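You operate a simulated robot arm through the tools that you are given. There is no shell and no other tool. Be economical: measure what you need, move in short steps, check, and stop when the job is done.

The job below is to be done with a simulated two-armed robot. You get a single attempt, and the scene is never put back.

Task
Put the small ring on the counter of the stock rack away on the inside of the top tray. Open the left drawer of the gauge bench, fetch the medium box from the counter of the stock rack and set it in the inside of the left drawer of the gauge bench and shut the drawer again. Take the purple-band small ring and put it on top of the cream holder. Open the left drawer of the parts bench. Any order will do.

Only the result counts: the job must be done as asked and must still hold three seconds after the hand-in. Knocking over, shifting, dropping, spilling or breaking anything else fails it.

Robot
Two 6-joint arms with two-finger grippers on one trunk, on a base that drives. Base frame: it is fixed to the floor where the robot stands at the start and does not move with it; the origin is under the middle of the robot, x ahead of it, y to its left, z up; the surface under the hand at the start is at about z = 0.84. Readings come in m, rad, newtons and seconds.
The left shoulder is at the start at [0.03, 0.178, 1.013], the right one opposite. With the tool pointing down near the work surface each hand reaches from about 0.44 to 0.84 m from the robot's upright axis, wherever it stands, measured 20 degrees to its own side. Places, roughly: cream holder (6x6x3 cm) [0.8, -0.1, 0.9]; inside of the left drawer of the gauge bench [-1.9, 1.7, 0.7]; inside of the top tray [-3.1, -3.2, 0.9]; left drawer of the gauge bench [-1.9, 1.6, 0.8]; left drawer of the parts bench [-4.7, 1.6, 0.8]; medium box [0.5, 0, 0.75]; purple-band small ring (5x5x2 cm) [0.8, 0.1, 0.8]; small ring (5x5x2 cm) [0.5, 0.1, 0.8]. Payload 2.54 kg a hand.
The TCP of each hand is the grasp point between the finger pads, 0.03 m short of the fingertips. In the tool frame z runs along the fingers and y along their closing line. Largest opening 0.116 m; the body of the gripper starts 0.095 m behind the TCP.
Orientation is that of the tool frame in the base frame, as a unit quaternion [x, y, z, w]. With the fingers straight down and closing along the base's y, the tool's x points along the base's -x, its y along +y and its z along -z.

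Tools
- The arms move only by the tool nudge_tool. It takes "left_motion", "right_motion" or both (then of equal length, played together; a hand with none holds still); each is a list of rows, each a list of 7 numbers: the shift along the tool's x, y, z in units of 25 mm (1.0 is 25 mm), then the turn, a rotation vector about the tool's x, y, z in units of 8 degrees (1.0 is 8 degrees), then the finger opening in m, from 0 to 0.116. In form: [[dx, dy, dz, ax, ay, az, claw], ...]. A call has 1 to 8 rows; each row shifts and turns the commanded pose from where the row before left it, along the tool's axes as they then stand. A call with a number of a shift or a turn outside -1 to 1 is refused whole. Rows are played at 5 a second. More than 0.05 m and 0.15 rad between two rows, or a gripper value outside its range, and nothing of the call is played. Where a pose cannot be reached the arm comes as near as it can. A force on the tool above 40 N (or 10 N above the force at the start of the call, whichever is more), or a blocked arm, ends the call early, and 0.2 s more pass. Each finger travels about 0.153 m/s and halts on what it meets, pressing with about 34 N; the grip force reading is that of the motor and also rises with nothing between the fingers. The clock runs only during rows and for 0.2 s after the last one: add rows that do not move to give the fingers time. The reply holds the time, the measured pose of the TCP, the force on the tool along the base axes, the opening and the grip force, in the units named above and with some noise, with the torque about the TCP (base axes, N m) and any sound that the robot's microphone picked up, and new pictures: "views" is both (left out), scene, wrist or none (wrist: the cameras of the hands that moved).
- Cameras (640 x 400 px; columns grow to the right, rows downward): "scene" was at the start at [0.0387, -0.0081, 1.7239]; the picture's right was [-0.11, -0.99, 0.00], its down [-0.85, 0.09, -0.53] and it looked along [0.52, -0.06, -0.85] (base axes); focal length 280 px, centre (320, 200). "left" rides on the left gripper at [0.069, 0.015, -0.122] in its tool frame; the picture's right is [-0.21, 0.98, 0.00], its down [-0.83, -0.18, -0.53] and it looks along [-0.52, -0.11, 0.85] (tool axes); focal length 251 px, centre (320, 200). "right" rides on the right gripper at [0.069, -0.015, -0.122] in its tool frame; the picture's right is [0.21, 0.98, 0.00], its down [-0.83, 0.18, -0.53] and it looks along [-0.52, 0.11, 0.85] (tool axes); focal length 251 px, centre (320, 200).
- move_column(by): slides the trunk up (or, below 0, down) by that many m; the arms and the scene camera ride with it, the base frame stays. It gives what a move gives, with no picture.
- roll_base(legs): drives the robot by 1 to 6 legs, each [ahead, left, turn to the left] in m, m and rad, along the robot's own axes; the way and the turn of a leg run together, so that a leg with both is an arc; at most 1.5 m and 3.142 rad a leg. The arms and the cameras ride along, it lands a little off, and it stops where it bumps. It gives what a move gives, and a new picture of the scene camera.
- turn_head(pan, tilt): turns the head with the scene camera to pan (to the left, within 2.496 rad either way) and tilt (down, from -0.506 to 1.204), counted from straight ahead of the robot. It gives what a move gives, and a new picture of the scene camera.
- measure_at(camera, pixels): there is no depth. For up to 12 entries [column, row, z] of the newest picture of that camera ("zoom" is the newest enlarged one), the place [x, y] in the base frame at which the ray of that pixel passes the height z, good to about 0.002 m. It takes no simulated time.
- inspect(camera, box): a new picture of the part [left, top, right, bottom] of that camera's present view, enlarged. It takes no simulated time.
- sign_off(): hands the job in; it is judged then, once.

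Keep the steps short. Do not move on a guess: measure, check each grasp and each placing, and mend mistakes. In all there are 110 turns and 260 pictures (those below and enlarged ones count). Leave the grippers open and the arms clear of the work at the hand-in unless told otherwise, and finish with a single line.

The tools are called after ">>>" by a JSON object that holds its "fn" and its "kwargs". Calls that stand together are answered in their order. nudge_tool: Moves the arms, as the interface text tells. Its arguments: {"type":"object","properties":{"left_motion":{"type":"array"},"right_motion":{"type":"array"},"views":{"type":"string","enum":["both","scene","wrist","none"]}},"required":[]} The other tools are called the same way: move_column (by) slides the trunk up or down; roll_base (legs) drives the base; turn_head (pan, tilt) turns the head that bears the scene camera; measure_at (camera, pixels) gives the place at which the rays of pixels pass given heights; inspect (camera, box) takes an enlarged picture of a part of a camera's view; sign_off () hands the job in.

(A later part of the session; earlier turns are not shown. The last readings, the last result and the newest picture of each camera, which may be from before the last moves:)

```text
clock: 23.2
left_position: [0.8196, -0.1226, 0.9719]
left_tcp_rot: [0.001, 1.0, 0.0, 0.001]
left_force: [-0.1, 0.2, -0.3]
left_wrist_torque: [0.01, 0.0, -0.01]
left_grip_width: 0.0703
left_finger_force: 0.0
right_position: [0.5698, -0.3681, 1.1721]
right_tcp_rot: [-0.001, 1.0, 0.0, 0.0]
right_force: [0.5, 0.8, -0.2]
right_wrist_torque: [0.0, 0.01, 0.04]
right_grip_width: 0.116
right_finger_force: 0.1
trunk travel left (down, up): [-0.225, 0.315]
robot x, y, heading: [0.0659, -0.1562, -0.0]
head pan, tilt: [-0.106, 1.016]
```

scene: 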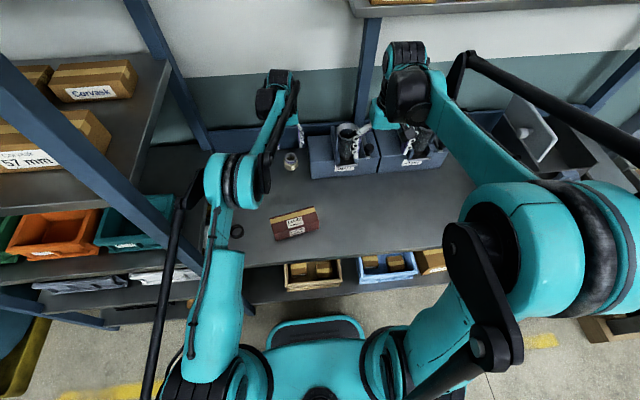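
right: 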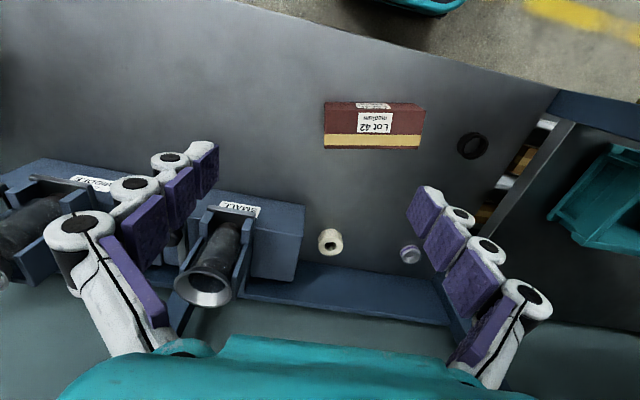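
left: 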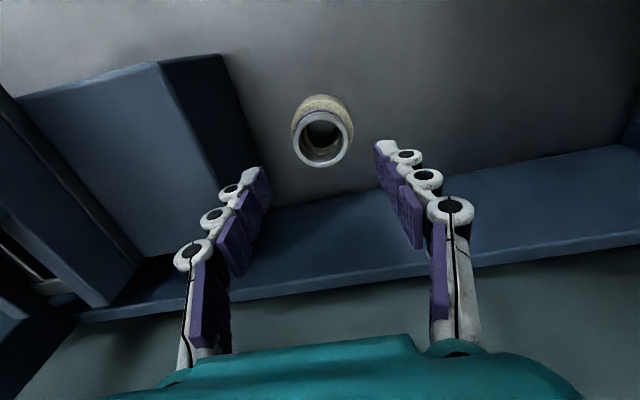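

The ring sits on the holder. I move the left hand back toward the black ring while the right hand turns its wrist for the box.

>>> {"fn": "nudge_tool", "kwargs": {"left_motion": [[1, 0.72, -0.2, 0, 0, 0, 0.09], [1, 0.72, 0, 0, 0, 0, 0.09], [1, 0.72, 0, 0, 0, 0, 0.09], [1, 0.72, 0, 0, 0, 0, 0.09], [1, 0.72, 0, 0, 0, 0, 0.09], [1, 0.72, 0, 0, 0, 0, 0.09], [1, 0.72, 0, 0, 0, 0, 0.09], [1, 0.72, 0, 0, 0, 0, 0.09]], "right_motion": [[0, 0, 0, 0, 0, 0.983, 0.1], [0, 0, 0, 0, 0, 0.983, 0.1], [0, 0, 0, 0, 0, 0.983, 0.1], [0, 0, 0, 0, 0, 0.983, 0.1], [0, 0, 0, 0, 0, 0.983, 0.1], [0, 0, 0, 0, 0, 0.983, 0.1], [0, 0, 0, 0, 0, 0.983, 0.1], [0, 0, 0, 0, 0, 0.983, 0.1]], "views": "none"}}

>>> {"fn": "nudge_tool", "kwargs": {"left_motion": [[1, 0.7, 0, 0, 0, 0, 0.09], [1, 0.7, 0, 0, 0, 0, 0.09], [1, 0.7, 0, 0, 0, 0, 0.09], [0.3, 0.3, 0, 0, 0, 0, 0.09]], "right_motion": [[0, 0, 0, 0, 0, 0.983, 0.1], [0, 0, 0, 0, 0, 0.983, 0.1], [0, 0, 0, 0, 0, 0, 0.1], [0, 0, 0, 0, 0, 0, 0.1]]}}

```text
clock: 25.0
left_position: [0.6195, 0.0218, 0.9767]
left_tcp_rot: [0.0, 1.0, -0.001, 0.001]
left_force: [-0.3, 0.4, -0.2]
left_wrist_torque: [0.03, -0.03, 0.02]
left_grip_width: 0.0897
left_finger_force: 0.1
right_position: [0.5699, -0.3677, 1.1721]
right_tcp_rot: [0.523, 0.853, 0.0, -0.001]
right_force: [0.1, 0.9, 0.6]
right_wrist_torque: [0.01, 0.01, -0.01]
right_grip_width: 0.0998
right_finger_force: 0.1
trunk travel left (down, up): [-0.225, 0.315]
robot x, y, heading: [0.0588, -0.154, 0.0]
head pan, tilt: [-0.106, 1.016]
```

```text
clock: 26.0
left_position: [0.5383, 0.0812, 0.9763]
left_tcp_rot: [0.0, 1.0, 0.0, 0.0]
left_force: [0.3, 0.5, -1.2]
left_wrist_torque: [0.01, 0.02, 0.01]
left_grip_width: 0.09
left_finger_force: 0.0
right_position: [0.5694, -0.3693, 1.1715]
right_tcp_rot: [0.634, 0.774, -0.001, 0.001]
right_force: [0.7, 0.0, 0.0]
right_wrist_torque: [-0.01, 0.01, -0.01]
right_grip_width: 0.0999
right_finger_force: 0.1
trunk travel left (down, up): [-0.225, 0.315]
robot x, y, heading: [0.0605, -0.1515, -0.003]
head pan, tilt: [-0.106, 1.016]
```

scene: 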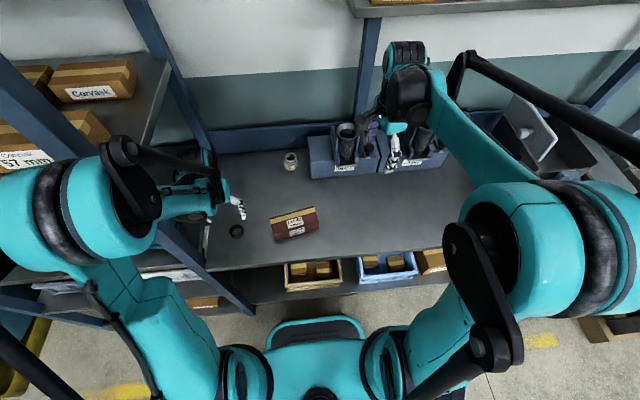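
right: 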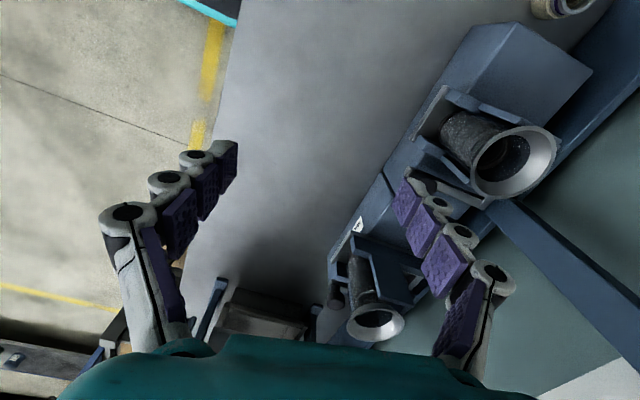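
left: 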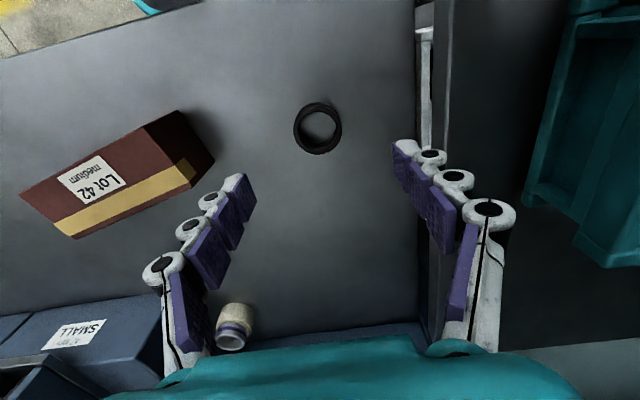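

The left hand is over the black ring. I measure it at its top (z≈0.86) here.

>>> {"fn": "inspect", "kwargs": {"camera": "left", "box": [278, 90, 358, 170]}}

>>> {"fn": "inspect", "kwargs": {"camera": "scene", "box": [200, 130, 340, 260]}}

```text
5.00 times, centred on (318, 130) of left
```

zoom: 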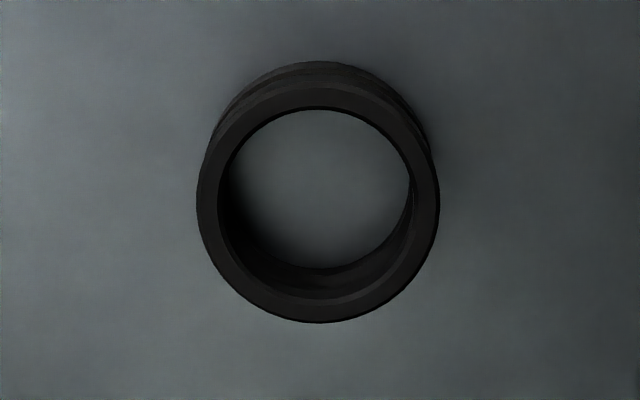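

```text
3.08 times, centred on (270, 195) of scene
```

zoom: 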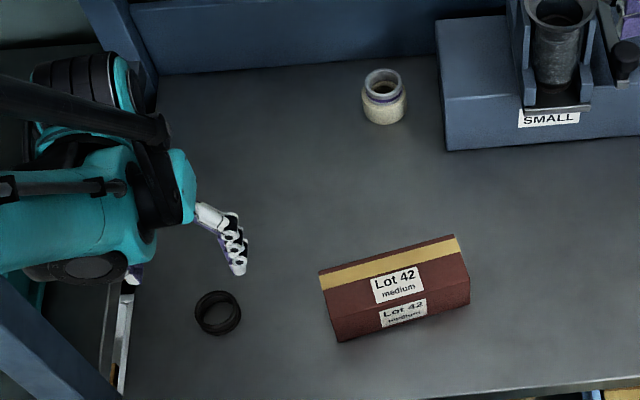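

>>> {"fn": "measure_at", "kwargs": {"camera": "left", "pixels": [[317.6, 130.4, 0.86], [293.4, 130.4, 0.86], [341.8, 130.4, 0.86], [317.6, 106.4, 0.86], [317.6, 154.6, 0.86]]}}

```text
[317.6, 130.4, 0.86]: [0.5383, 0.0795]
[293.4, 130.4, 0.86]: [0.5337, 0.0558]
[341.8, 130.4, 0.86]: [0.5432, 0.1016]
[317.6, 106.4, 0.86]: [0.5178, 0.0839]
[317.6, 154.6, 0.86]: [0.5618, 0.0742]
```

Ring centre (0.539,0.079), OD 47 mm. Left descends and closes; the right meanwhile moves halfway to the box.

>>> {"fn": "nudge_tool", "kwargs": {"left_motion": [[-0.03, -0.08, 1, 0, 0, 0, 0.09], [0, 0, 1, 0, 0, 0, 0.08], [0, 0, 1, 0, 0, 0, 0.08], [0, 0, 0.8, 0, 0, 0, 0.08], [0, 0, 0.4, 0, 0, 0, 0.08], [0, 0, 0.12, 0, 0, 0, 0.08], [0, 0, 0, 0, 0, 0, 0.04], [0, 0, 0, 0, 0, 0, 0.02]], "right_motion": [[0.6, 0.08, 0.2, 0, 0, 0, 0.1], [0.6, 0.08, 0.2, 0, 0, 0, 0.1], [0.6, 0.08, 0.2, 0, 0, 0, 0.1], [0.6, 0.08, 0.2, 0, 0, 0, 0.1], [0.6, 0.08, 0.2, 0, 0, 0, 0.1], [0.6, 0.08, 0.2, 0, 0, 0, 0.1], [0.6, 0.08, 0.2, 0, 0, 0, 0.1], [0.6, 0.08, 0.2, 0, 0, 0, 0.1]], "views": "wrist"}}

```text
clock: 27.8
left_position: [0.5379, 0.0777, 0.8691]
left_tcp_rot: [0.0, 1.0, 0.0, 0.002]
left_force: [-0.8, -0.4, 2.2]
left_wrist_torque: [-0.03, 0.02, -0.01]
left_grip_width: 0.0457
left_finger_force: 33.8
right_position: [0.5612, -0.2474, 1.1321]
right_tcp_rot: [0.633, 0.774, 0.0, 0.0]
right_force: [-0.6, 0.5, -0.3]
right_wrist_torque: [-0.01, -0.02, 0.0]
right_grip_width: 0.0999
right_finger_force: 0.1
trunk travel left (down, up): [-0.225, 0.315]
robot x, y, heading: [0.0636, -0.1563, -0.001]
head pan, tilt: [-0.106, 1.016]
```

right: 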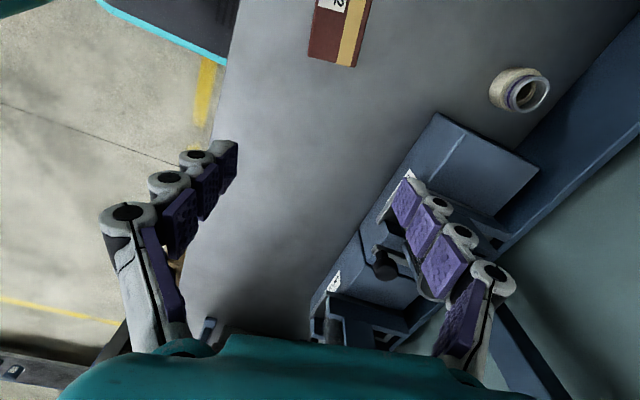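
left: 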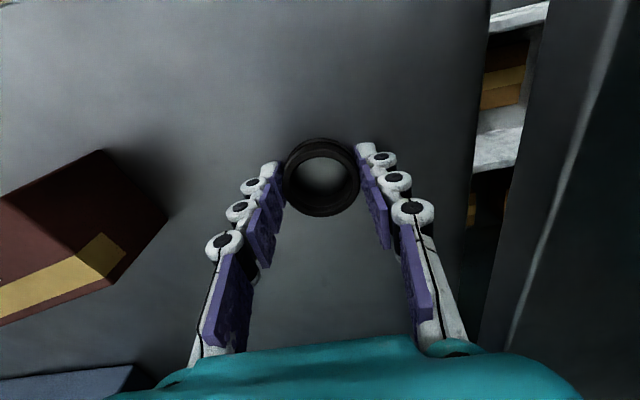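

Black ring gripped. I lift it gently while the right hand continues over the box.

>>> {"fn": "nudge_tool", "kwargs": {"left_motion": [[0, 0, -0.2, 0, 0, 0, 0.02], [0, 0, -0.3, 0, 0, 0, 0.02], [0, 0, -0.4, 0, 0, 0, 0.02], [0, 0, -0.5, 0, 0, 0, 0.02], [0, 0, -0.6, 0, 0, 0, 0.02], [0, 0, -0.6, 0, 0, 0, 0.02], [0, 0, -0.6, 0, 0, 0, 0.02], [0, 0, -0.6, 0, 0, 0, 0.02]], "right_motion": [[0.64, 0.015, 0.6, 0, 0, 0, 0.1], [0.64, 0.015, 0.6, 0, 0, 0, 0.1], [0.64, 0.015, 0.6, 0, 0, 0, 0.1], [0.64, 0.015, 0.6, 0, 0, 0, 0.1], [0.64, 0.015, 0.6, 0, 0, 0, 0.1], [0.64, 0.015, 0.6, 0, 0, 0, 0.1], [0.64, 0.015, 0.6, 0, 0, 0, 0.1], [0.64, 0.015, 0.6, 0, 0, 0, 0.1]]}}

```text
clock: 29.6
left_position: [0.5357, 0.0781, 0.9647]
left_tcp_rot: [0.0, 1.0, 0.001, 0.001]
left_force: [1.5, 0.1, -0.6]
left_wrist_torque: [-0.02, 0.0, 0.04]
left_grip_width: 0.0458
left_finger_force: 34.0
right_position: [0.54, -0.1227, 1.0112]
right_tcp_rot: [0.633, 0.774, 0.0, 0.0]
right_force: [-0.2, 0.1, 0.8]
right_wrist_torque: [0.01, -0.01, -0.02]
right_grip_width: 0.0997
right_finger_force: 0.0
trunk travel left (down, up): [-0.225, 0.315]
robot x, y, heading: [0.0643, -0.155, 0.004]
head pan, tilt: [-0.106, 1.016]
```

scene: 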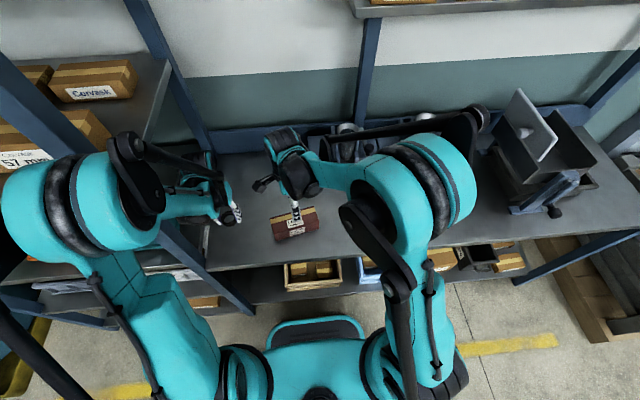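
right: 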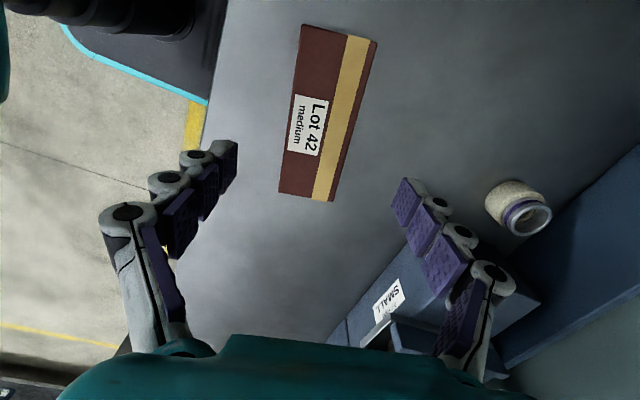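
left: 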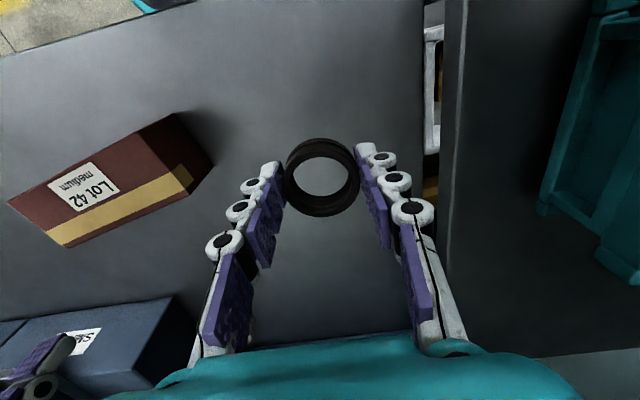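

Both hands are placed. I verify the box's corners from the right camera at z=0.90.

>>> {"fn": "measure_at", "kwargs": {"camera": "right", "pixels": [[303, 25, 0.9], [370, 38, 0.9], [328, 201, 0.9], [279, 191, 0.9]]}}

```text
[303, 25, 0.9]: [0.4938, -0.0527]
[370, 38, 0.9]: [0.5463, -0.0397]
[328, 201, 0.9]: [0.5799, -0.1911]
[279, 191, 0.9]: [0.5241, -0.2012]
```

Box centre (0.536,-0.121) fits. The right hand descends to TCP 0.873 and closes.

>>> {"fn": "nudge_tool", "kwargs": {"right_motion": [[0, -0.1, 1, 0, 0, 0, 0.1], [0, 0, 1, 0, 0, 0, 0.1], [0, 0, 1, 0, 0, 0, 0.1], [0, 0, 1, 0, 0, 0, 0.1], [0, 0, 1, 0, 0, 0, 0.1], [0, 0, 0.5, 0, 0, 0, 0.1], [0, 0, 0, 0, 0, 0, 0.06], [0, 0, 0, 0, 0, 0, 0.04]], "views": "wrist"}}

```text
clock: 31.4
left_position: [0.5376, 0.078, 0.9647]
left_tcp_rot: [0.0, 1.0, 0.0, 0.0]
left_force: [0.0, 0.4, -1.9]
left_wrist_torque: [0.0, -0.03, 0.0]
left_grip_width: 0.0458
left_finger_force: 33.5
right_position: [0.5385, -0.1213, 0.8731]
right_tcp_rot: [0.633, 0.774, 0.0, -0.001]
right_force: [2.5, -0.1, 1.3]
right_wrist_torque: [0.06, -0.2, 0.11]
right_grip_width: 0.0613
right_finger_force: 34.4
trunk travel left (down, up): [-0.225, 0.315]
robot x, y, heading: [0.0602, -0.1537, 0.003]
head pan, tilt: [-0.106, 1.016]
```

right: 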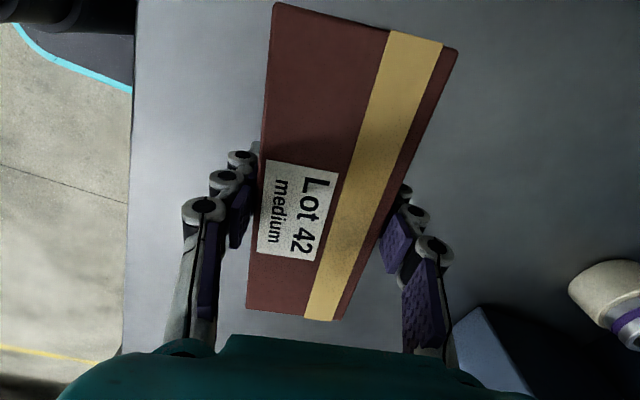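

Gripped at 61 mm. I lift both slowly.

>>> {"fn": "nudge_tool", "kwargs": {"right_motion": [[0, 0, -0.2, 0, 0, 0, 0.04], [0, 0, -0.4, 0, 0, 0, 0.04], [0, 0, -0.6, 0, 0, 0, 0.04], [0, 0, -0.8, 0, 0, 0, 0.04], [0, 0, -0.9, 0, 0, 0, 0.04], [0, 0, -0.9, 0, 0, 0, 0.04], [0, 0, -0.9, 0, 0, 0, 0.04], [0, 0, -0.5, 0, 0, 0, 0.04]], "left_motion": [[0, 0, -0.2, 0, 0, 0, 0.02], [0, 0, -0.4, 0, 0, 0, 0.02], [0, 0, -0.4, 0, 0, 0, 0.02], [0, 0, -0.4, 0, 0, 0, 0.02], [0, 0, -0.4, 0, 0, 0, 0.02], [0, 0, -0.4, 0, 0, 0, 0.02], [0, 0, -0.4, 0, 0, 0, 0.02], [0, 0, -0.2, 0, 0, 0, 0.02]], "views": "none"}}

>>> {"fn": "turn_head", "kwargs": {"pan": 2.4, "tilt": 0.35}}

>>> {"fn": "turn_head", "kwargs": {"pan": -2.4, "tilt": 0.35}}

```text
clock: 33.2
left_position: [0.5389, 0.078, 1.0331]
left_tcp_rot: [0.0, 1.0, 0.0, -0.001]
left_force: [0.0, -0.3, -0.4]
left_wrist_torque: [0.02, 0.03, -0.03]
left_grip_width: 0.0459
left_finger_force: 34.3
right_position: [0.539, -0.1224, 1.0045]
right_tcp_rot: [0.633, 0.774, 0.0, 0.001]
right_force: [-0.4, 0.1, -6.2]
right_wrist_torque: [-0.01, -0.01, -0.01]
right_grip_width: 0.0614
right_finger_force: 33.9
trunk travel left (down, up): [-0.225, 0.315]
robot x, y, heading: [0.0609, -0.1564, 0.004]
head pan, tilt: [-0.106, 1.016]
```

```text
clock: 35.4
left_position: [0.5387, 0.0786, 1.0338]
left_tcp_rot: [0.0, 1.0, 0.0, 0.0]
left_force: [-0.1, 0.1, 0.2]
left_wrist_torque: [0.02, 0.02, 0.01]
left_grip_width: 0.046
left_finger_force: 34.5
right_position: [0.5378, -0.1215, 1.0034]
right_tcp_rot: [0.633, 0.774, 0.0, 0.0]
right_force: [0.1, 0.5, -5.5]
right_wrist_torque: [-0.03, 0.01, 0.01]
right_grip_width: 0.0614
right_finger_force: 33.3
trunk travel left (down, up): [-0.225, 0.315]
robot x, y, heading: [0.0603, -0.1546, 0.0]
head pan, tilt: [2.4, 0.351]
```

scene: 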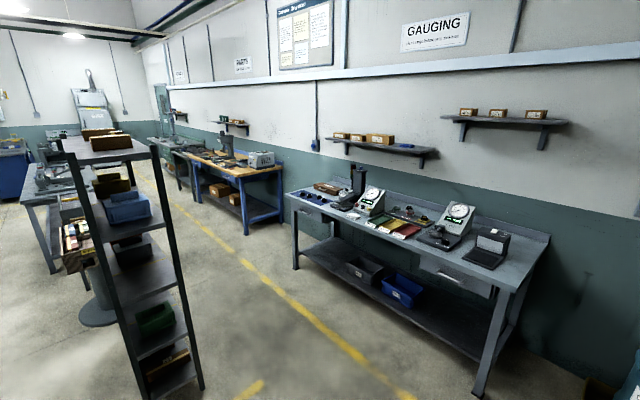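

```text
clock: 39.2
left_position: [0.5385, 0.0787, 1.033]
left_tcp_rot: [0.0, 1.0, 0.001, 0.0]
left_force: [0.4, 0.2, -0.4]
left_wrist_torque: [0.01, 0.01, 0.01]
left_grip_width: 0.0457
left_finger_force: 34.2
right_position: [0.5374, -0.1228, 1.004]
right_tcp_rot: [0.633, 0.774, 0.0, 0.0]
right_force: [-0.1, 0.3, -4.6]
right_wrist_torque: [0.03, -0.02, 0.0]
right_grip_width: 0.0612
right_finger_force: 33.9
trunk travel left (down, up): [-0.225, 0.315]
robot x, y, heading: [0.0603, -0.1529, 0.002]
head pan, tilt: [-2.4, 0.351]
```

scene: 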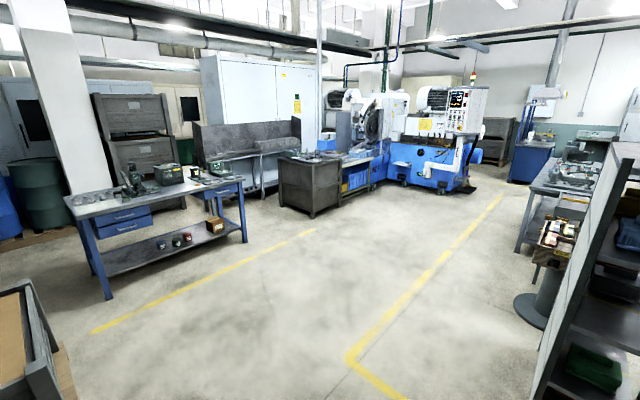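

Box held (about 0.5 kg). I see the gauge bench at the left wall and something at the centre of the rear-right view, where the tray should be. I enlarge both.

>>> {"fn": "inspect", "kwargs": {"camera": "scene", "box": [180, 90, 420, 240]}}

>>> {"fn": "measure_at", "kwargs": {"camera": "scene", "pixels": [[311, 217, 0], [281, 203, 0], [341, 205, 0], [247, 243, 0], [107, 299, 0], [540, 400, 0], [515, 252, 0], [92, 333, 0], [500, 197, 0], [400, 185, 0]]}}

```text
2.67 times, centred on (300, 165) of scene
```

zoom: 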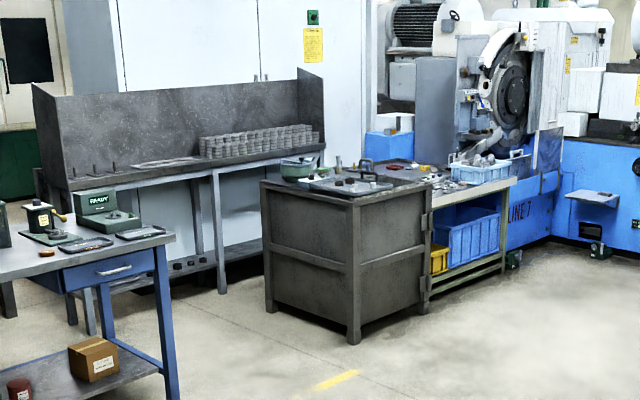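

```text
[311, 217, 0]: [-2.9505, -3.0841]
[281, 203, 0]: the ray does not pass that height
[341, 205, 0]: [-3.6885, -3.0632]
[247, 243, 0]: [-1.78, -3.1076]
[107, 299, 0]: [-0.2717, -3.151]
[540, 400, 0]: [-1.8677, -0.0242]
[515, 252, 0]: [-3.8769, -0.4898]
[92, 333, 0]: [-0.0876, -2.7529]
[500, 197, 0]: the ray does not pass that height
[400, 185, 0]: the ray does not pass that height
```

The dark cabinet corner is at (-2.95,-3.08), and trays lie on it. The floor between is clear, so I back off and drive there, stopping short with a turn to face it.

>>> {"fn": "roll_base", "kwargs": {"legs": [[-0.5, 0, 0], [0, 0, -2.492], [1.5, 0, 0], [1.5, 0, 0], [0.465, 0, 0], [0, 0, 0.921]]}}

>>> {"fn": "turn_head", "kwargs": {"pan": 0, "tilt": 0.75}}

```text
clock: 66.9
left_position: [-3.0625, -2.6002, 1.033]
left_tcp_rot: [0.715, 0.699, 0.0, 0.0]
left_force: [0.7, 0.8, -0.9]
left_wrist_torque: [-0.02, 0.05, 0.0]
left_grip_width: 0.0457
left_finger_force: 33.9
right_position: [-3.2646, -2.5952, 1.0025]
right_tcp_rot: [0.996, 0.088, -0.001, 0.0]
right_force: [-0.3, 0.0, -6.0]
right_wrist_torque: [-0.01, 0.0, -0.01]
right_grip_width: 0.0612
right_finger_force: 34.0
trunk travel left (down, up): [-0.225, 0.315]
robot x, y, heading: [-3.2823, -2.1159, -1.594]
head pan, tilt: [-2.4, 0.351]
```

scene: 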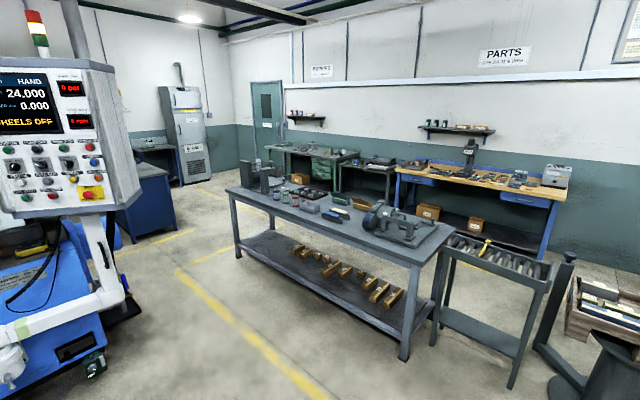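

```text
clock: 69.1
left_position: [-3.0634, -2.6009, 1.034]
left_tcp_rot: [0.716, 0.698, 0.0, -0.001]
left_force: [1.0, -0.6, -0.6]
left_wrist_torque: [-0.03, 0.0, -0.03]
left_grip_width: 0.0458
left_finger_force: 33.8
right_position: [-3.2637, -2.5949, 1.0042]
right_tcp_rot: [0.996, 0.088, 0.0, 0.0]
right_force: [-0.5, 1.3, -5.3]
right_wrist_torque: [-0.01, 0.02, 0.04]
right_grip_width: 0.0614
right_finger_force: 33.7
trunk travel left (down, up): [-0.225, 0.315]
robot x, y, heading: [-3.2861, -2.1178, -1.594]
head pan, tilt: [0.0, 0.75]
```

scene: 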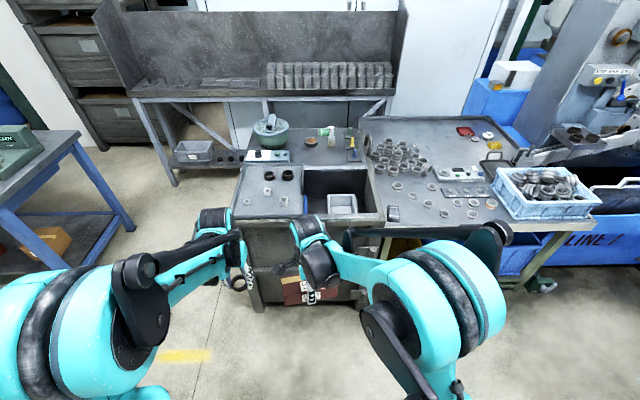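

I face the cabinet. I enlarge the tray area.

>>> {"fn": "inspect", "kwargs": {"camera": "scene", "box": [220, 100, 420, 260]}}

>>> {"fn": "measure_at", "kwargs": {"camera": "scene", "pixels": [[233, 217, 0.9], [302, 217, 0.9], [302, 165, 0.9], [245, 165, 0.9], [382, 222, 0.9], [370, 170, 0.9], [305, 170, 0.9]]}}

```text
2.50 times, centred on (320, 180) of scene
```

zoom: 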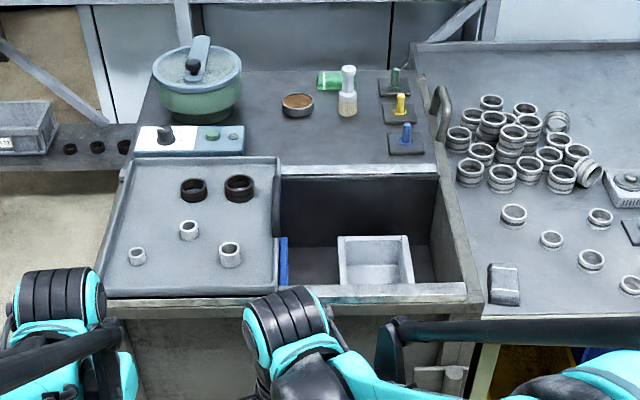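

```text
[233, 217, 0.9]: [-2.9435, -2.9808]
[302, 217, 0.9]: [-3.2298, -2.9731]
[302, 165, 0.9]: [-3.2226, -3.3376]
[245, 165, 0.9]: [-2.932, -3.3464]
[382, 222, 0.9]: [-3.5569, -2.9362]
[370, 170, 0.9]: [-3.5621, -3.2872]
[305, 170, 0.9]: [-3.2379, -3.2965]
```

The shallow left tray (already holding five rings) matches the named place; there's a free spot near (265,205). I raise the trunk a bit, square up and drive closer.

>>> {"fn": "measure_at", "kwargs": {"camera": "scene", "pixels": [[265.2, 204.8, 0.88], [265.2, 204.8, 0.9], [265.2, 204.8, 0.92]]}}

>>> {"fn": "move_column", "kwargs": {"by": 0.08}}

>>> {"fn": "roll_base", "kwargs": {"legs": [[0, 0, 0.022], [0.36, 0, 0]]}}

>>> {"fn": "inspect", "kwargs": {"camera": "left", "box": [0, 0, 640, 400]}}

```text
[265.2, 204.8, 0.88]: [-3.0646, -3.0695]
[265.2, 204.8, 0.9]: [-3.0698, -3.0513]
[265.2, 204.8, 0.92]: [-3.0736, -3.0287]
```

```text
clock: 70.3
left_position: [-3.0637, -2.6015, 1.1127]
left_tcp_rot: [0.716, 0.698, 0.0, 0.0]
left_force: [0.1, -0.3, -1.7]
left_wrist_torque: [-0.02, 0.0, -0.01]
left_grip_width: 0.0454
left_finger_force: 33.9
right_position: [-3.2637, -2.5956, 1.0842]
right_tcp_rot: [0.996, 0.087, 0.0, 0.001]
right_force: [0.0, 0.3, -5.4]
right_wrist_torque: [0.02, 0.02, 0.01]
right_grip_width: 0.0615
right_finger_force: 33.4
trunk travel left (down, up): [-0.305, 0.235]
robot x, y, heading: [-3.2849, -2.1204, -1.595]
head pan, tilt: [0.0, 0.75]
```

```text
clock: 73.0
left_position: [-3.0505, -2.9581, 1.1127]
left_tcp_rot: [0.707, 0.707, 0.001, 0.0]
left_force: [0.5, -0.8, -0.9]
left_wrist_torque: [-0.01, 0.02, -0.06]
left_grip_width: 0.0458
left_finger_force: 33.7
right_position: [-3.2515, -2.957, 1.0835]
right_tcp_rot: [0.995, 0.1, 0.001, -0.001]
right_force: [-0.2, -1.0, -6.0]
right_wrist_torque: [0.0, 0.02, 0.01]
right_grip_width: 0.0609
right_finger_force: 34.3
trunk travel left (down, up): [-0.305, 0.235]
robot x, y, heading: [-3.2852, -2.4812, -1.568]
head pan, tilt: [0.0, 0.75]
```

scene: 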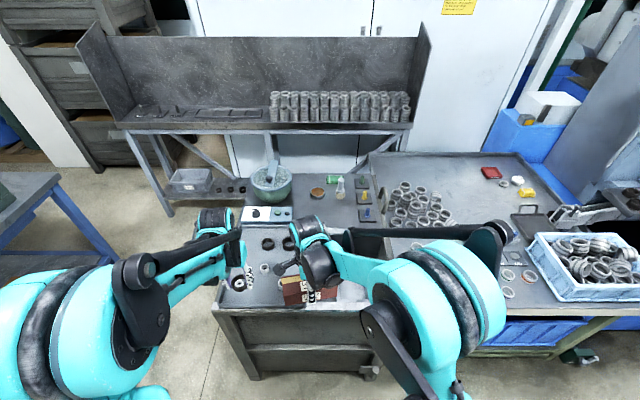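

```text
1.00 times, centred on (320, 200) of left (not enlarged: the box is as wide or as high as the picture)
```

zoom: 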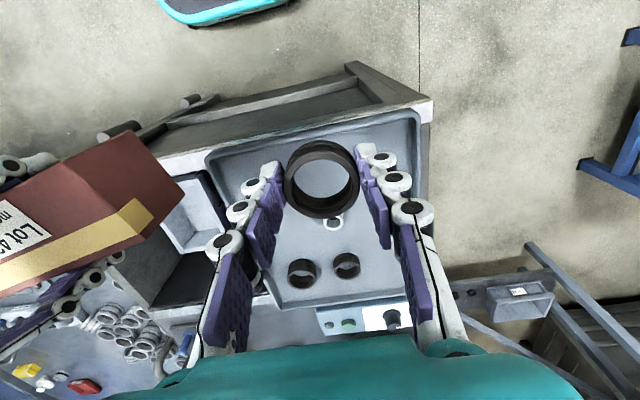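

The hand is above the tray. I triangulate the tray floor height using the two black rings seen in both cameras.

>>> {"fn": "inspect", "kwargs": {"camera": "scene", "box": [205, 200, 355, 330]}}

>>> {"fn": "inspect", "kwargs": {"camera": "left", "box": [200, 100, 440, 320]}}

```text
3.08 times, centred on (280, 265) of scene
```

zoom: 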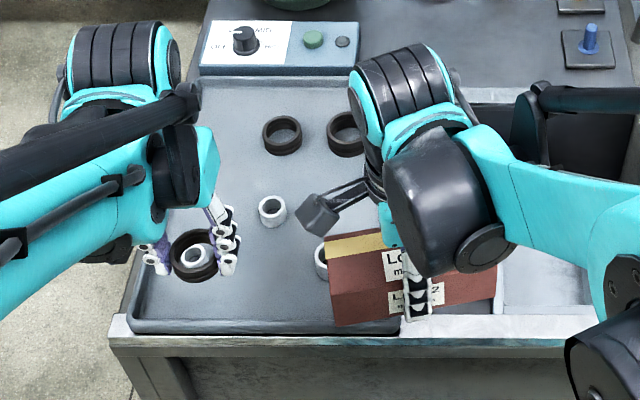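

```text
1.82 times, centred on (320, 210) of left
```

zoom: 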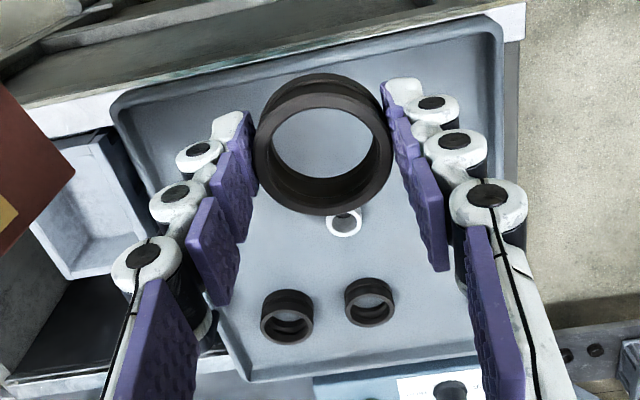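

>>> {"fn": "measure_at", "kwargs": {"camera": "scene", "pixels": [[267.7, 242.6, 0.88], [267.7, 242.6, 0.92], [267.7, 242.6, 0.96], [264.4, 266.9, 0.88], [264.4, 266.9, 0.92], [264.4, 266.9, 0.96]]}}

>>> {"fn": "measure_at", "kwargs": {"camera": "left", "pixels": [[347.5, 269.3, 0.88], [347.5, 269.3, 0.92], [347.5, 269.3, 0.96], [333.2, 222.1, 0.88], [333.2, 222.1, 0.92], [333.2, 222.1, 0.96]]}}

```text
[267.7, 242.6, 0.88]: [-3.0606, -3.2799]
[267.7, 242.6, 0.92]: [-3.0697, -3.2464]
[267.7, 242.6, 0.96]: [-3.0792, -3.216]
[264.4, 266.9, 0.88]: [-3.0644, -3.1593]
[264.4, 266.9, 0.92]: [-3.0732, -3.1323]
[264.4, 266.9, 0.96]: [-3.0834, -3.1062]
```

```text
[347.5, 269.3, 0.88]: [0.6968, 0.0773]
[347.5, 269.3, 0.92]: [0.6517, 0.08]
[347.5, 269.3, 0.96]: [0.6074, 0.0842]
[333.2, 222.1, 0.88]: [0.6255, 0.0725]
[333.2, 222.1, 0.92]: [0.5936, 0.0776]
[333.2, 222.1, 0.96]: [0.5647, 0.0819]
```

The left camera's last full picture is stale; I use the enlarged one instead.

>>> {"fn": "measure_at", "kwargs": {"camera": "zoom", "pixels": [[370, 308, 0.88], [370, 308, 0.92], [370, 308, 0.96], [344, 222, 0.88], [344, 222, 0.92], [344, 222, 0.96], [120, 115, 0.92], [490, 30, 0.92]]}}

```text
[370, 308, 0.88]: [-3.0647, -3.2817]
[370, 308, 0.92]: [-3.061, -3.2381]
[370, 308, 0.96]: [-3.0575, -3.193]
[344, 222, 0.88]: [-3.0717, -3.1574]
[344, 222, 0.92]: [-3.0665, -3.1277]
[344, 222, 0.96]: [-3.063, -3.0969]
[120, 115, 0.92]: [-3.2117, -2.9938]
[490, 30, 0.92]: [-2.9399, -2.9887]
```

Tray floor ≈0.865 (ring tops 0.885). Free spot at (-3.062,-3.077), 77 mm from its neighbours. I move over it and down to z≈0.97.

>>> {"fn": "nudge_tool", "kwargs": {"left_motion": [[-0.8, -0.06, 0.5, 0, 0, 0, 0.02], [-0.8, -0.06, 0.5, 0, 0, 0, 0.02], [-0.8, -0.06, 0.5, 0, 0, 0, 0.02], [-0.8, -0.06, 0.7, 0, 0, 0, 0.02], [-0.8, -0.06, 0.8, 0, 0, 0, 0.02], [-0.76, -0.06, 0.9, 0, 0, 0, 0.02], [0, -0.06, 0.9, 0, 0, 0, 0.02], [0, -0.04, 0.8, 0, 0, 0, 0.02]]}}

```text
clock: 74.8
left_position: [-3.062, -3.0763, 0.9712]
left_tcp_rot: [0.706, 0.708, 0.0, -0.001]
left_force: [-0.6, -0.4, -0.6]
left_wrist_torque: [-0.01, 0.01, -0.01]
left_grip_width: 0.0459
left_finger_force: 34.3
right_position: [-3.2518, -2.9578, 1.0833]
right_tcp_rot: [0.995, 0.101, 0.0, -0.001]
right_force: [0.5, 0.0, -6.4]
right_wrist_torque: [0.02, 0.01, 0.02]
right_grip_width: 0.0615
right_finger_force: 33.8
trunk travel left (down, up): [-0.305, 0.235]
robot x, y, heading: [-3.286, -2.4793, -1.572]
head pan, tilt: [0.0, 0.75]
```

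scene: 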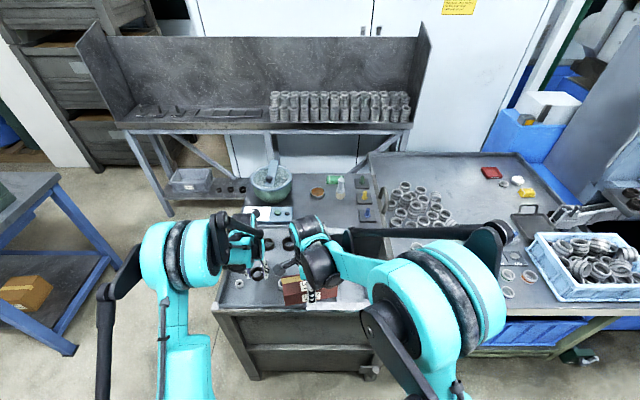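
left: 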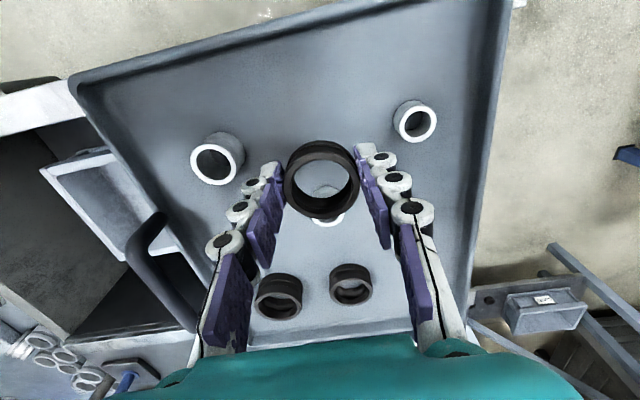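

I check the neighbours' positions from here before lowering.

>>> {"fn": "measure_at", "kwargs": {"camera": "left", "pixels": [[416, 121, 0.885], [211, 163, 0.885], [327, 206, 0.885], [327, 226, 0.865], [350, 288, 0.885]]}}

```text
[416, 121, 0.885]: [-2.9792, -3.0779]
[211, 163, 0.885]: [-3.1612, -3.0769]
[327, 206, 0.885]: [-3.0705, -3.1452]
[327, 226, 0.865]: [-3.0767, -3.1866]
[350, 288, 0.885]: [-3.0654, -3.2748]
```

Clearances are good. I lower to just above the floor.

>>> {"fn": "nudge_tool", "kwargs": {"left_motion": [[0.25, 0, 0.9, 0, 0, 0, 0.02], [0, 0, 0.9, 0, 0, 0, 0.02], [0, 0, 0.6, 0, 0, 0, 0.02], [0, 0, 0.3, 0, 0, 0, 0.02], [0, 0, 0.15, 0, 0, 0, 0.02], [0, 0, 0.1, 0, 0, 0, 0.02], [0, 0, 0.08, 0, 0, 0, 0.02], [0, 0, 0.06, 0, 0, 0, 0.02]], "views": "none"}}

```text
clock: 75.9
left_position: [-3.0627, -3.0702, 0.907]
left_tcp_rot: [0.706, 0.708, -0.002, 0.002]
left_force: [-1.8, 4.4, 31.7]
left_wrist_torque: [0.5, 0.2, 0.06]
left_grip_width: 0.046
left_finger_force: 33.7
right_position: [-3.2517, -2.9559, 1.0854]
right_tcp_rot: [0.995, 0.1, 0.001, 0.001]
right_force: [-0.3, -0.6, -7.2]
right_wrist_torque: [0.0, 0.01, 0.0]
right_grip_width: 0.061
right_finger_force: 33.7
trunk travel left (down, up): [-0.305, 0.235]
robot x, y, heading: [-3.2892, -2.4796, -1.569]
head pan, tilt: [0.0, 0.75]
stopped in row 5 (left hand): the force on the tool passed its limit at 49 N (the readings are from after the stop); the commanded pose is now the measured one
```

Contact with the tray floor at TCP 0.907. I ease up 2 mm, open, and look.

>>> {"fn": "nudge_tool", "kwargs": {"left_motion": [[0, 0, -0.08, 0, 0, 0, 0.02], [0, 0, 0, 0, 0, 0, 0.046], [0, 0, 0, 0, 0, 0, 0.056], [0, 0, 0, 0, 0, 0, 0.066], [0, 0, 0, 0, 0, 0, 0.076], [0, 0, -0.2, 0, 0, 0, 0.076], [0, 0, -0.8, 0, 0, 0, 0.076], [0, 0, -1, 0, 0, 0, 0.076]]}}

```text
clock: 77.7
left_position: [-3.0616, -3.0727, 0.9583]
left_tcp_rot: [0.706, 0.708, -0.001, 0.002]
left_force: [-0.1, -0.1, 0.5]
left_wrist_torque: [0.0, -0.02, -0.01]
left_grip_width: 0.076
left_finger_force: 0.1
right_position: [-3.2514, -2.9572, 1.0841]
right_tcp_rot: [0.995, 0.1, 0.001, 0.001]
right_force: [-0.2, 0.4, -6.3]
right_wrist_torque: [0.01, -0.02, 0.05]
right_grip_width: 0.0613
right_finger_force: 34.0
trunk travel left (down, up): [-0.305, 0.235]
robot x, y, heading: [-3.2864, -2.481, -1.57]
head pan, tilt: [0.0, 0.75]
```

scene: 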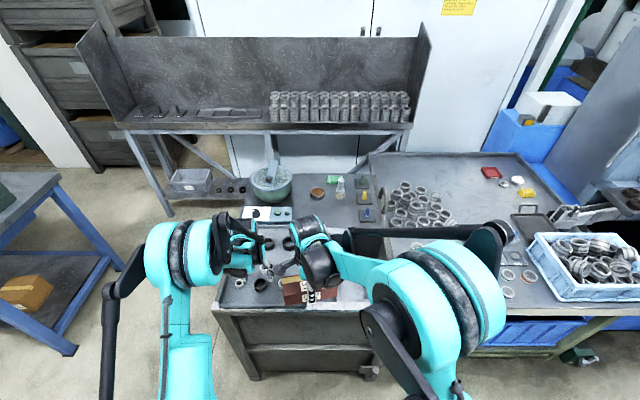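
left: 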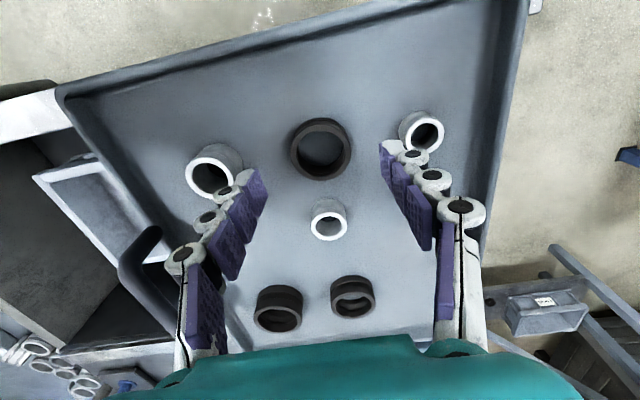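

The ring lies flat in the tray. I raise the left hand, then drive back toward the stock rack side and up toward the gauging aisle in open floor.

>>> {"fn": "nudge_tool", "kwargs": {"left_motion": [[0, 0, -1, 0, 0, 0, 0.076], [0, 0, -1, 0, 0, 0, 0.076], [0, 0, -1, 0, 0, 0, 0.076], [0, 0, -1, 0, 0, 0, 0.076], [0.8, 0, -1, 0, 0, 0, 0.076], [1, 0, -0.5, 0, 0, 0, 0.076], [1, 0, 0, 0, 0, 0, 0.076], [1, 0, 0, 0, 0, 0, 0.076]], "views": "none"}}

>>> {"fn": "roll_base", "kwargs": {"legs": [[-0.5, 0, 0], [0, 0, 1.953], [1.45, 0, 0], [1.445, 0, 0], [0, 0, 1.189], [0.6, 0, 0]]}}

>>> {"fn": "turn_head", "kwargs": {"pan": 0.75, "tilt": 0.45}}

```text
clock: 79.5
left_position: [-3.0624, -2.9741, 1.0942]
left_tcp_rot: [0.707, 0.707, -0.002, 0.003]
left_force: [-0.7, 0.7, -0.5]
left_wrist_torque: [-0.02, -0.01, -0.01]
left_grip_width: 0.0758
left_finger_force: 0.1
right_position: [-3.2511, -2.9556, 1.0846]
right_tcp_rot: [0.995, 0.1, 0.0, 0.0]
right_force: [-0.1, 0.5, -5.5]
right_wrist_torque: [-0.04, -0.01, 0.01]
right_grip_width: 0.0613
right_finger_force: 34.1
trunk travel left (down, up): [-0.305, 0.235]
robot x, y, heading: [-3.286, -2.4779, -1.571]
head pan, tilt: [0.0, 0.75]
```

```text
clock: 106.6
left_position: [-0.8048, 0.1999, 1.0939]
left_tcp_rot: [-0.703, 0.711, 0.001, 0.002]
left_force: [0.2, -0.2, 1.1]
left_wrist_torque: [-0.01, 0.01, 0.01]
left_grip_width: 0.0761
left_finger_force: 0.1
right_position: [-0.6161, 0.178, 1.0832]
right_tcp_rot: [-0.093, 0.996, 0.0, 0.001]
right_force: [-0.3, -0.3, -6.7]
right_wrist_torque: [-0.01, 0.0, -0.01]
right_grip_width: 0.0614
right_finger_force: 33.6
trunk travel left (down, up): [-0.305, 0.235]
robot x, y, heading: [-0.5903, -0.3008, 1.561]
head pan, tilt: [0.0, 0.75]
```

scene: 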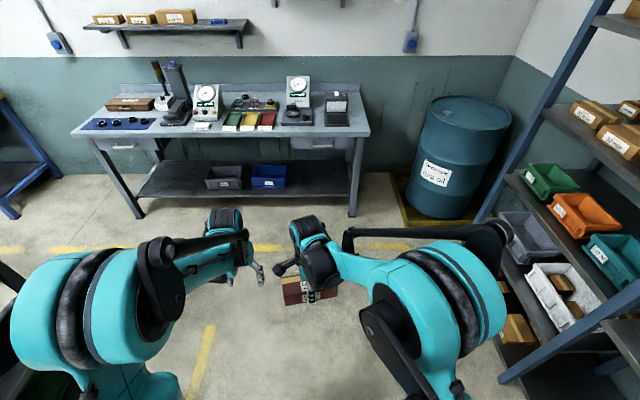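

```text
clock: 107.7
left_position: [-0.8054, 0.1996, 1.0925]
left_tcp_rot: [-0.702, 0.712, 0.002, 0.001]
left_force: [-0.3, -0.1, 0.5]
left_wrist_torque: [-0.01, 0.03, 0.0]
left_grip_width: 0.0761
left_finger_force: 0.0
right_position: [-0.6167, 0.1786, 1.0846]
right_tcp_rot: [-0.094, 0.996, 0.0, 0.0]
right_force: [0.4, -0.1, -6.7]
right_wrist_torque: [0.01, 0.0, -0.01]
right_grip_width: 0.0613
right_finger_force: 34.0
trunk travel left (down, up): [-0.305, 0.235]
robot x, y, heading: [-0.595, -0.3027, 1.555]
head pan, tilt: [0.75, 0.45]
```

scene: 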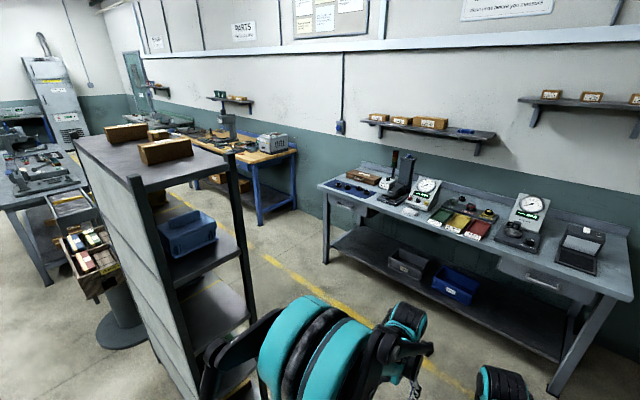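

The gauge bench with its left drawer (345,205 here) is visible. I enlarge the drawer and measure the floor positions.

>>> {"fn": "inspect", "kwargs": {"camera": "scene", "box": [310, 150, 470, 260]}}

>>> {"fn": "measure_at", "kwargs": {"camera": "scene", "pixels": [[326, 263, 0], [556, 393, 0], [318, 187, 0.84], [615, 293, 0.84], [200, 385, 0.3], [250, 320, 0.3], [238, 158, 1.2], [137, 180, 1.2], [74, 139, 1.2], [250, 320, 0.0], [118, 345, 0], [354, 210, 0.76]]}}

```text
3.64 times, centred on (390, 205) of scene
```

zoom: 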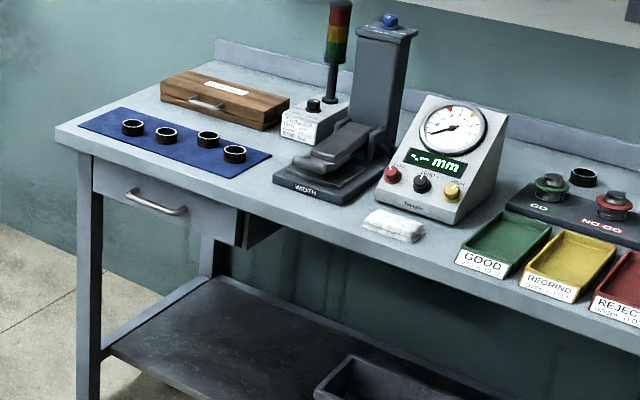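

```text
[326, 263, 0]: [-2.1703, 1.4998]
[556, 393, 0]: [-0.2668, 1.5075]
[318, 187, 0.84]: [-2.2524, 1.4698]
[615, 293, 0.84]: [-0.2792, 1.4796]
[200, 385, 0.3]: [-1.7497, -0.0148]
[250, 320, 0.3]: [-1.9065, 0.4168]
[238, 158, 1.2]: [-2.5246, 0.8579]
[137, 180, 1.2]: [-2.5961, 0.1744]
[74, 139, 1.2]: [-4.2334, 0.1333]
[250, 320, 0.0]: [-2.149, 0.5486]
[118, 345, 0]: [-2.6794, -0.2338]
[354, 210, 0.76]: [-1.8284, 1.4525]
```

Bench front edge is at y≈1.475, z≈0.84; the drawer's bar handle is near (-1.9,1.45,0.76). The rack's near corner is about (-1.33,0.17), so I go forward to y≈0.8, then slide left along the aisle.

>>> {"fn": "roll_base", "kwargs": {"legs": [[0, 0, 0.012], [1.1, 0, 0], [0, 1.3, 0]]}}

>>> {"fn": "turn_head", "kwargs": {"pan": 0.0, "tilt": 0.9}}

```text
clock: 119.7
left_position: [-2.0897, 1.2899, 1.0935]
left_tcp_rot: [-0.705, 0.709, 0.001, 0.001]
left_force: [0.0, -0.2, -0.7]
left_wrist_torque: [0.01, 0.04, -0.01]
left_grip_width: 0.0761
left_finger_force: 0.0
right_position: [-1.9015, 1.2718, 1.0842]
right_tcp_rot: [-0.097, 0.995, 0.0, 0.0]
right_force: [-0.2, -0.4, -6.1]
right_wrist_torque: [0.03, 0.03, 0.03]
right_grip_width: 0.0612
right_finger_force: 33.7
trunk travel left (down, up): [-0.305, 0.235]
robot x, y, heading: [-1.8699, 0.7931, 1.563]
head pan, tilt: [0.75, 0.45]
```

scene: 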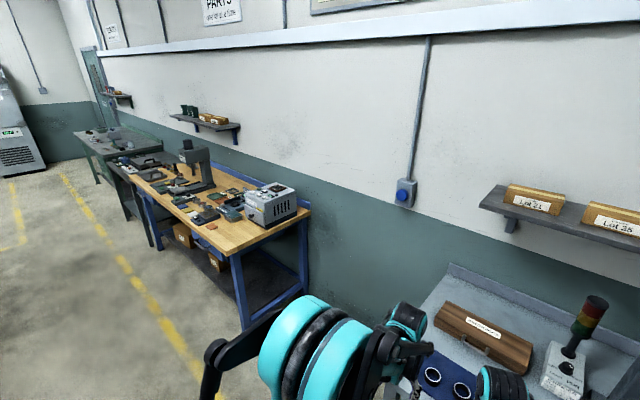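

```text
clock: 120.8
left_position: [-2.0891, 1.291, 1.0939]
left_tcp_rot: [-0.706, 0.708, 0.002, 0.002]
left_force: [0.1, 0.6, 0.3]
left_wrist_torque: [-0.01, -0.03, 0.03]
left_grip_width: 0.076
left_finger_force: 0.1
right_position: [-1.9003, 1.271, 1.0842]
right_tcp_rot: [-0.097, 0.995, 0.001, 0.0]
right_force: [0.3, -0.4, -5.9]
right_wrist_torque: [0.01, 0.0, 0.0]
right_grip_width: 0.0614
right_finger_force: 33.9
trunk travel left (down, up): [-0.305, 0.235]
robot x, y, heading: [-1.8702, 0.7924, 1.565]
head pan, tilt: [0.0, 0.901]
```

scene: 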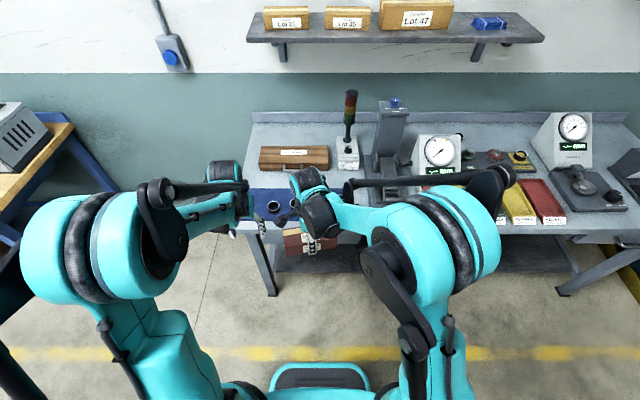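

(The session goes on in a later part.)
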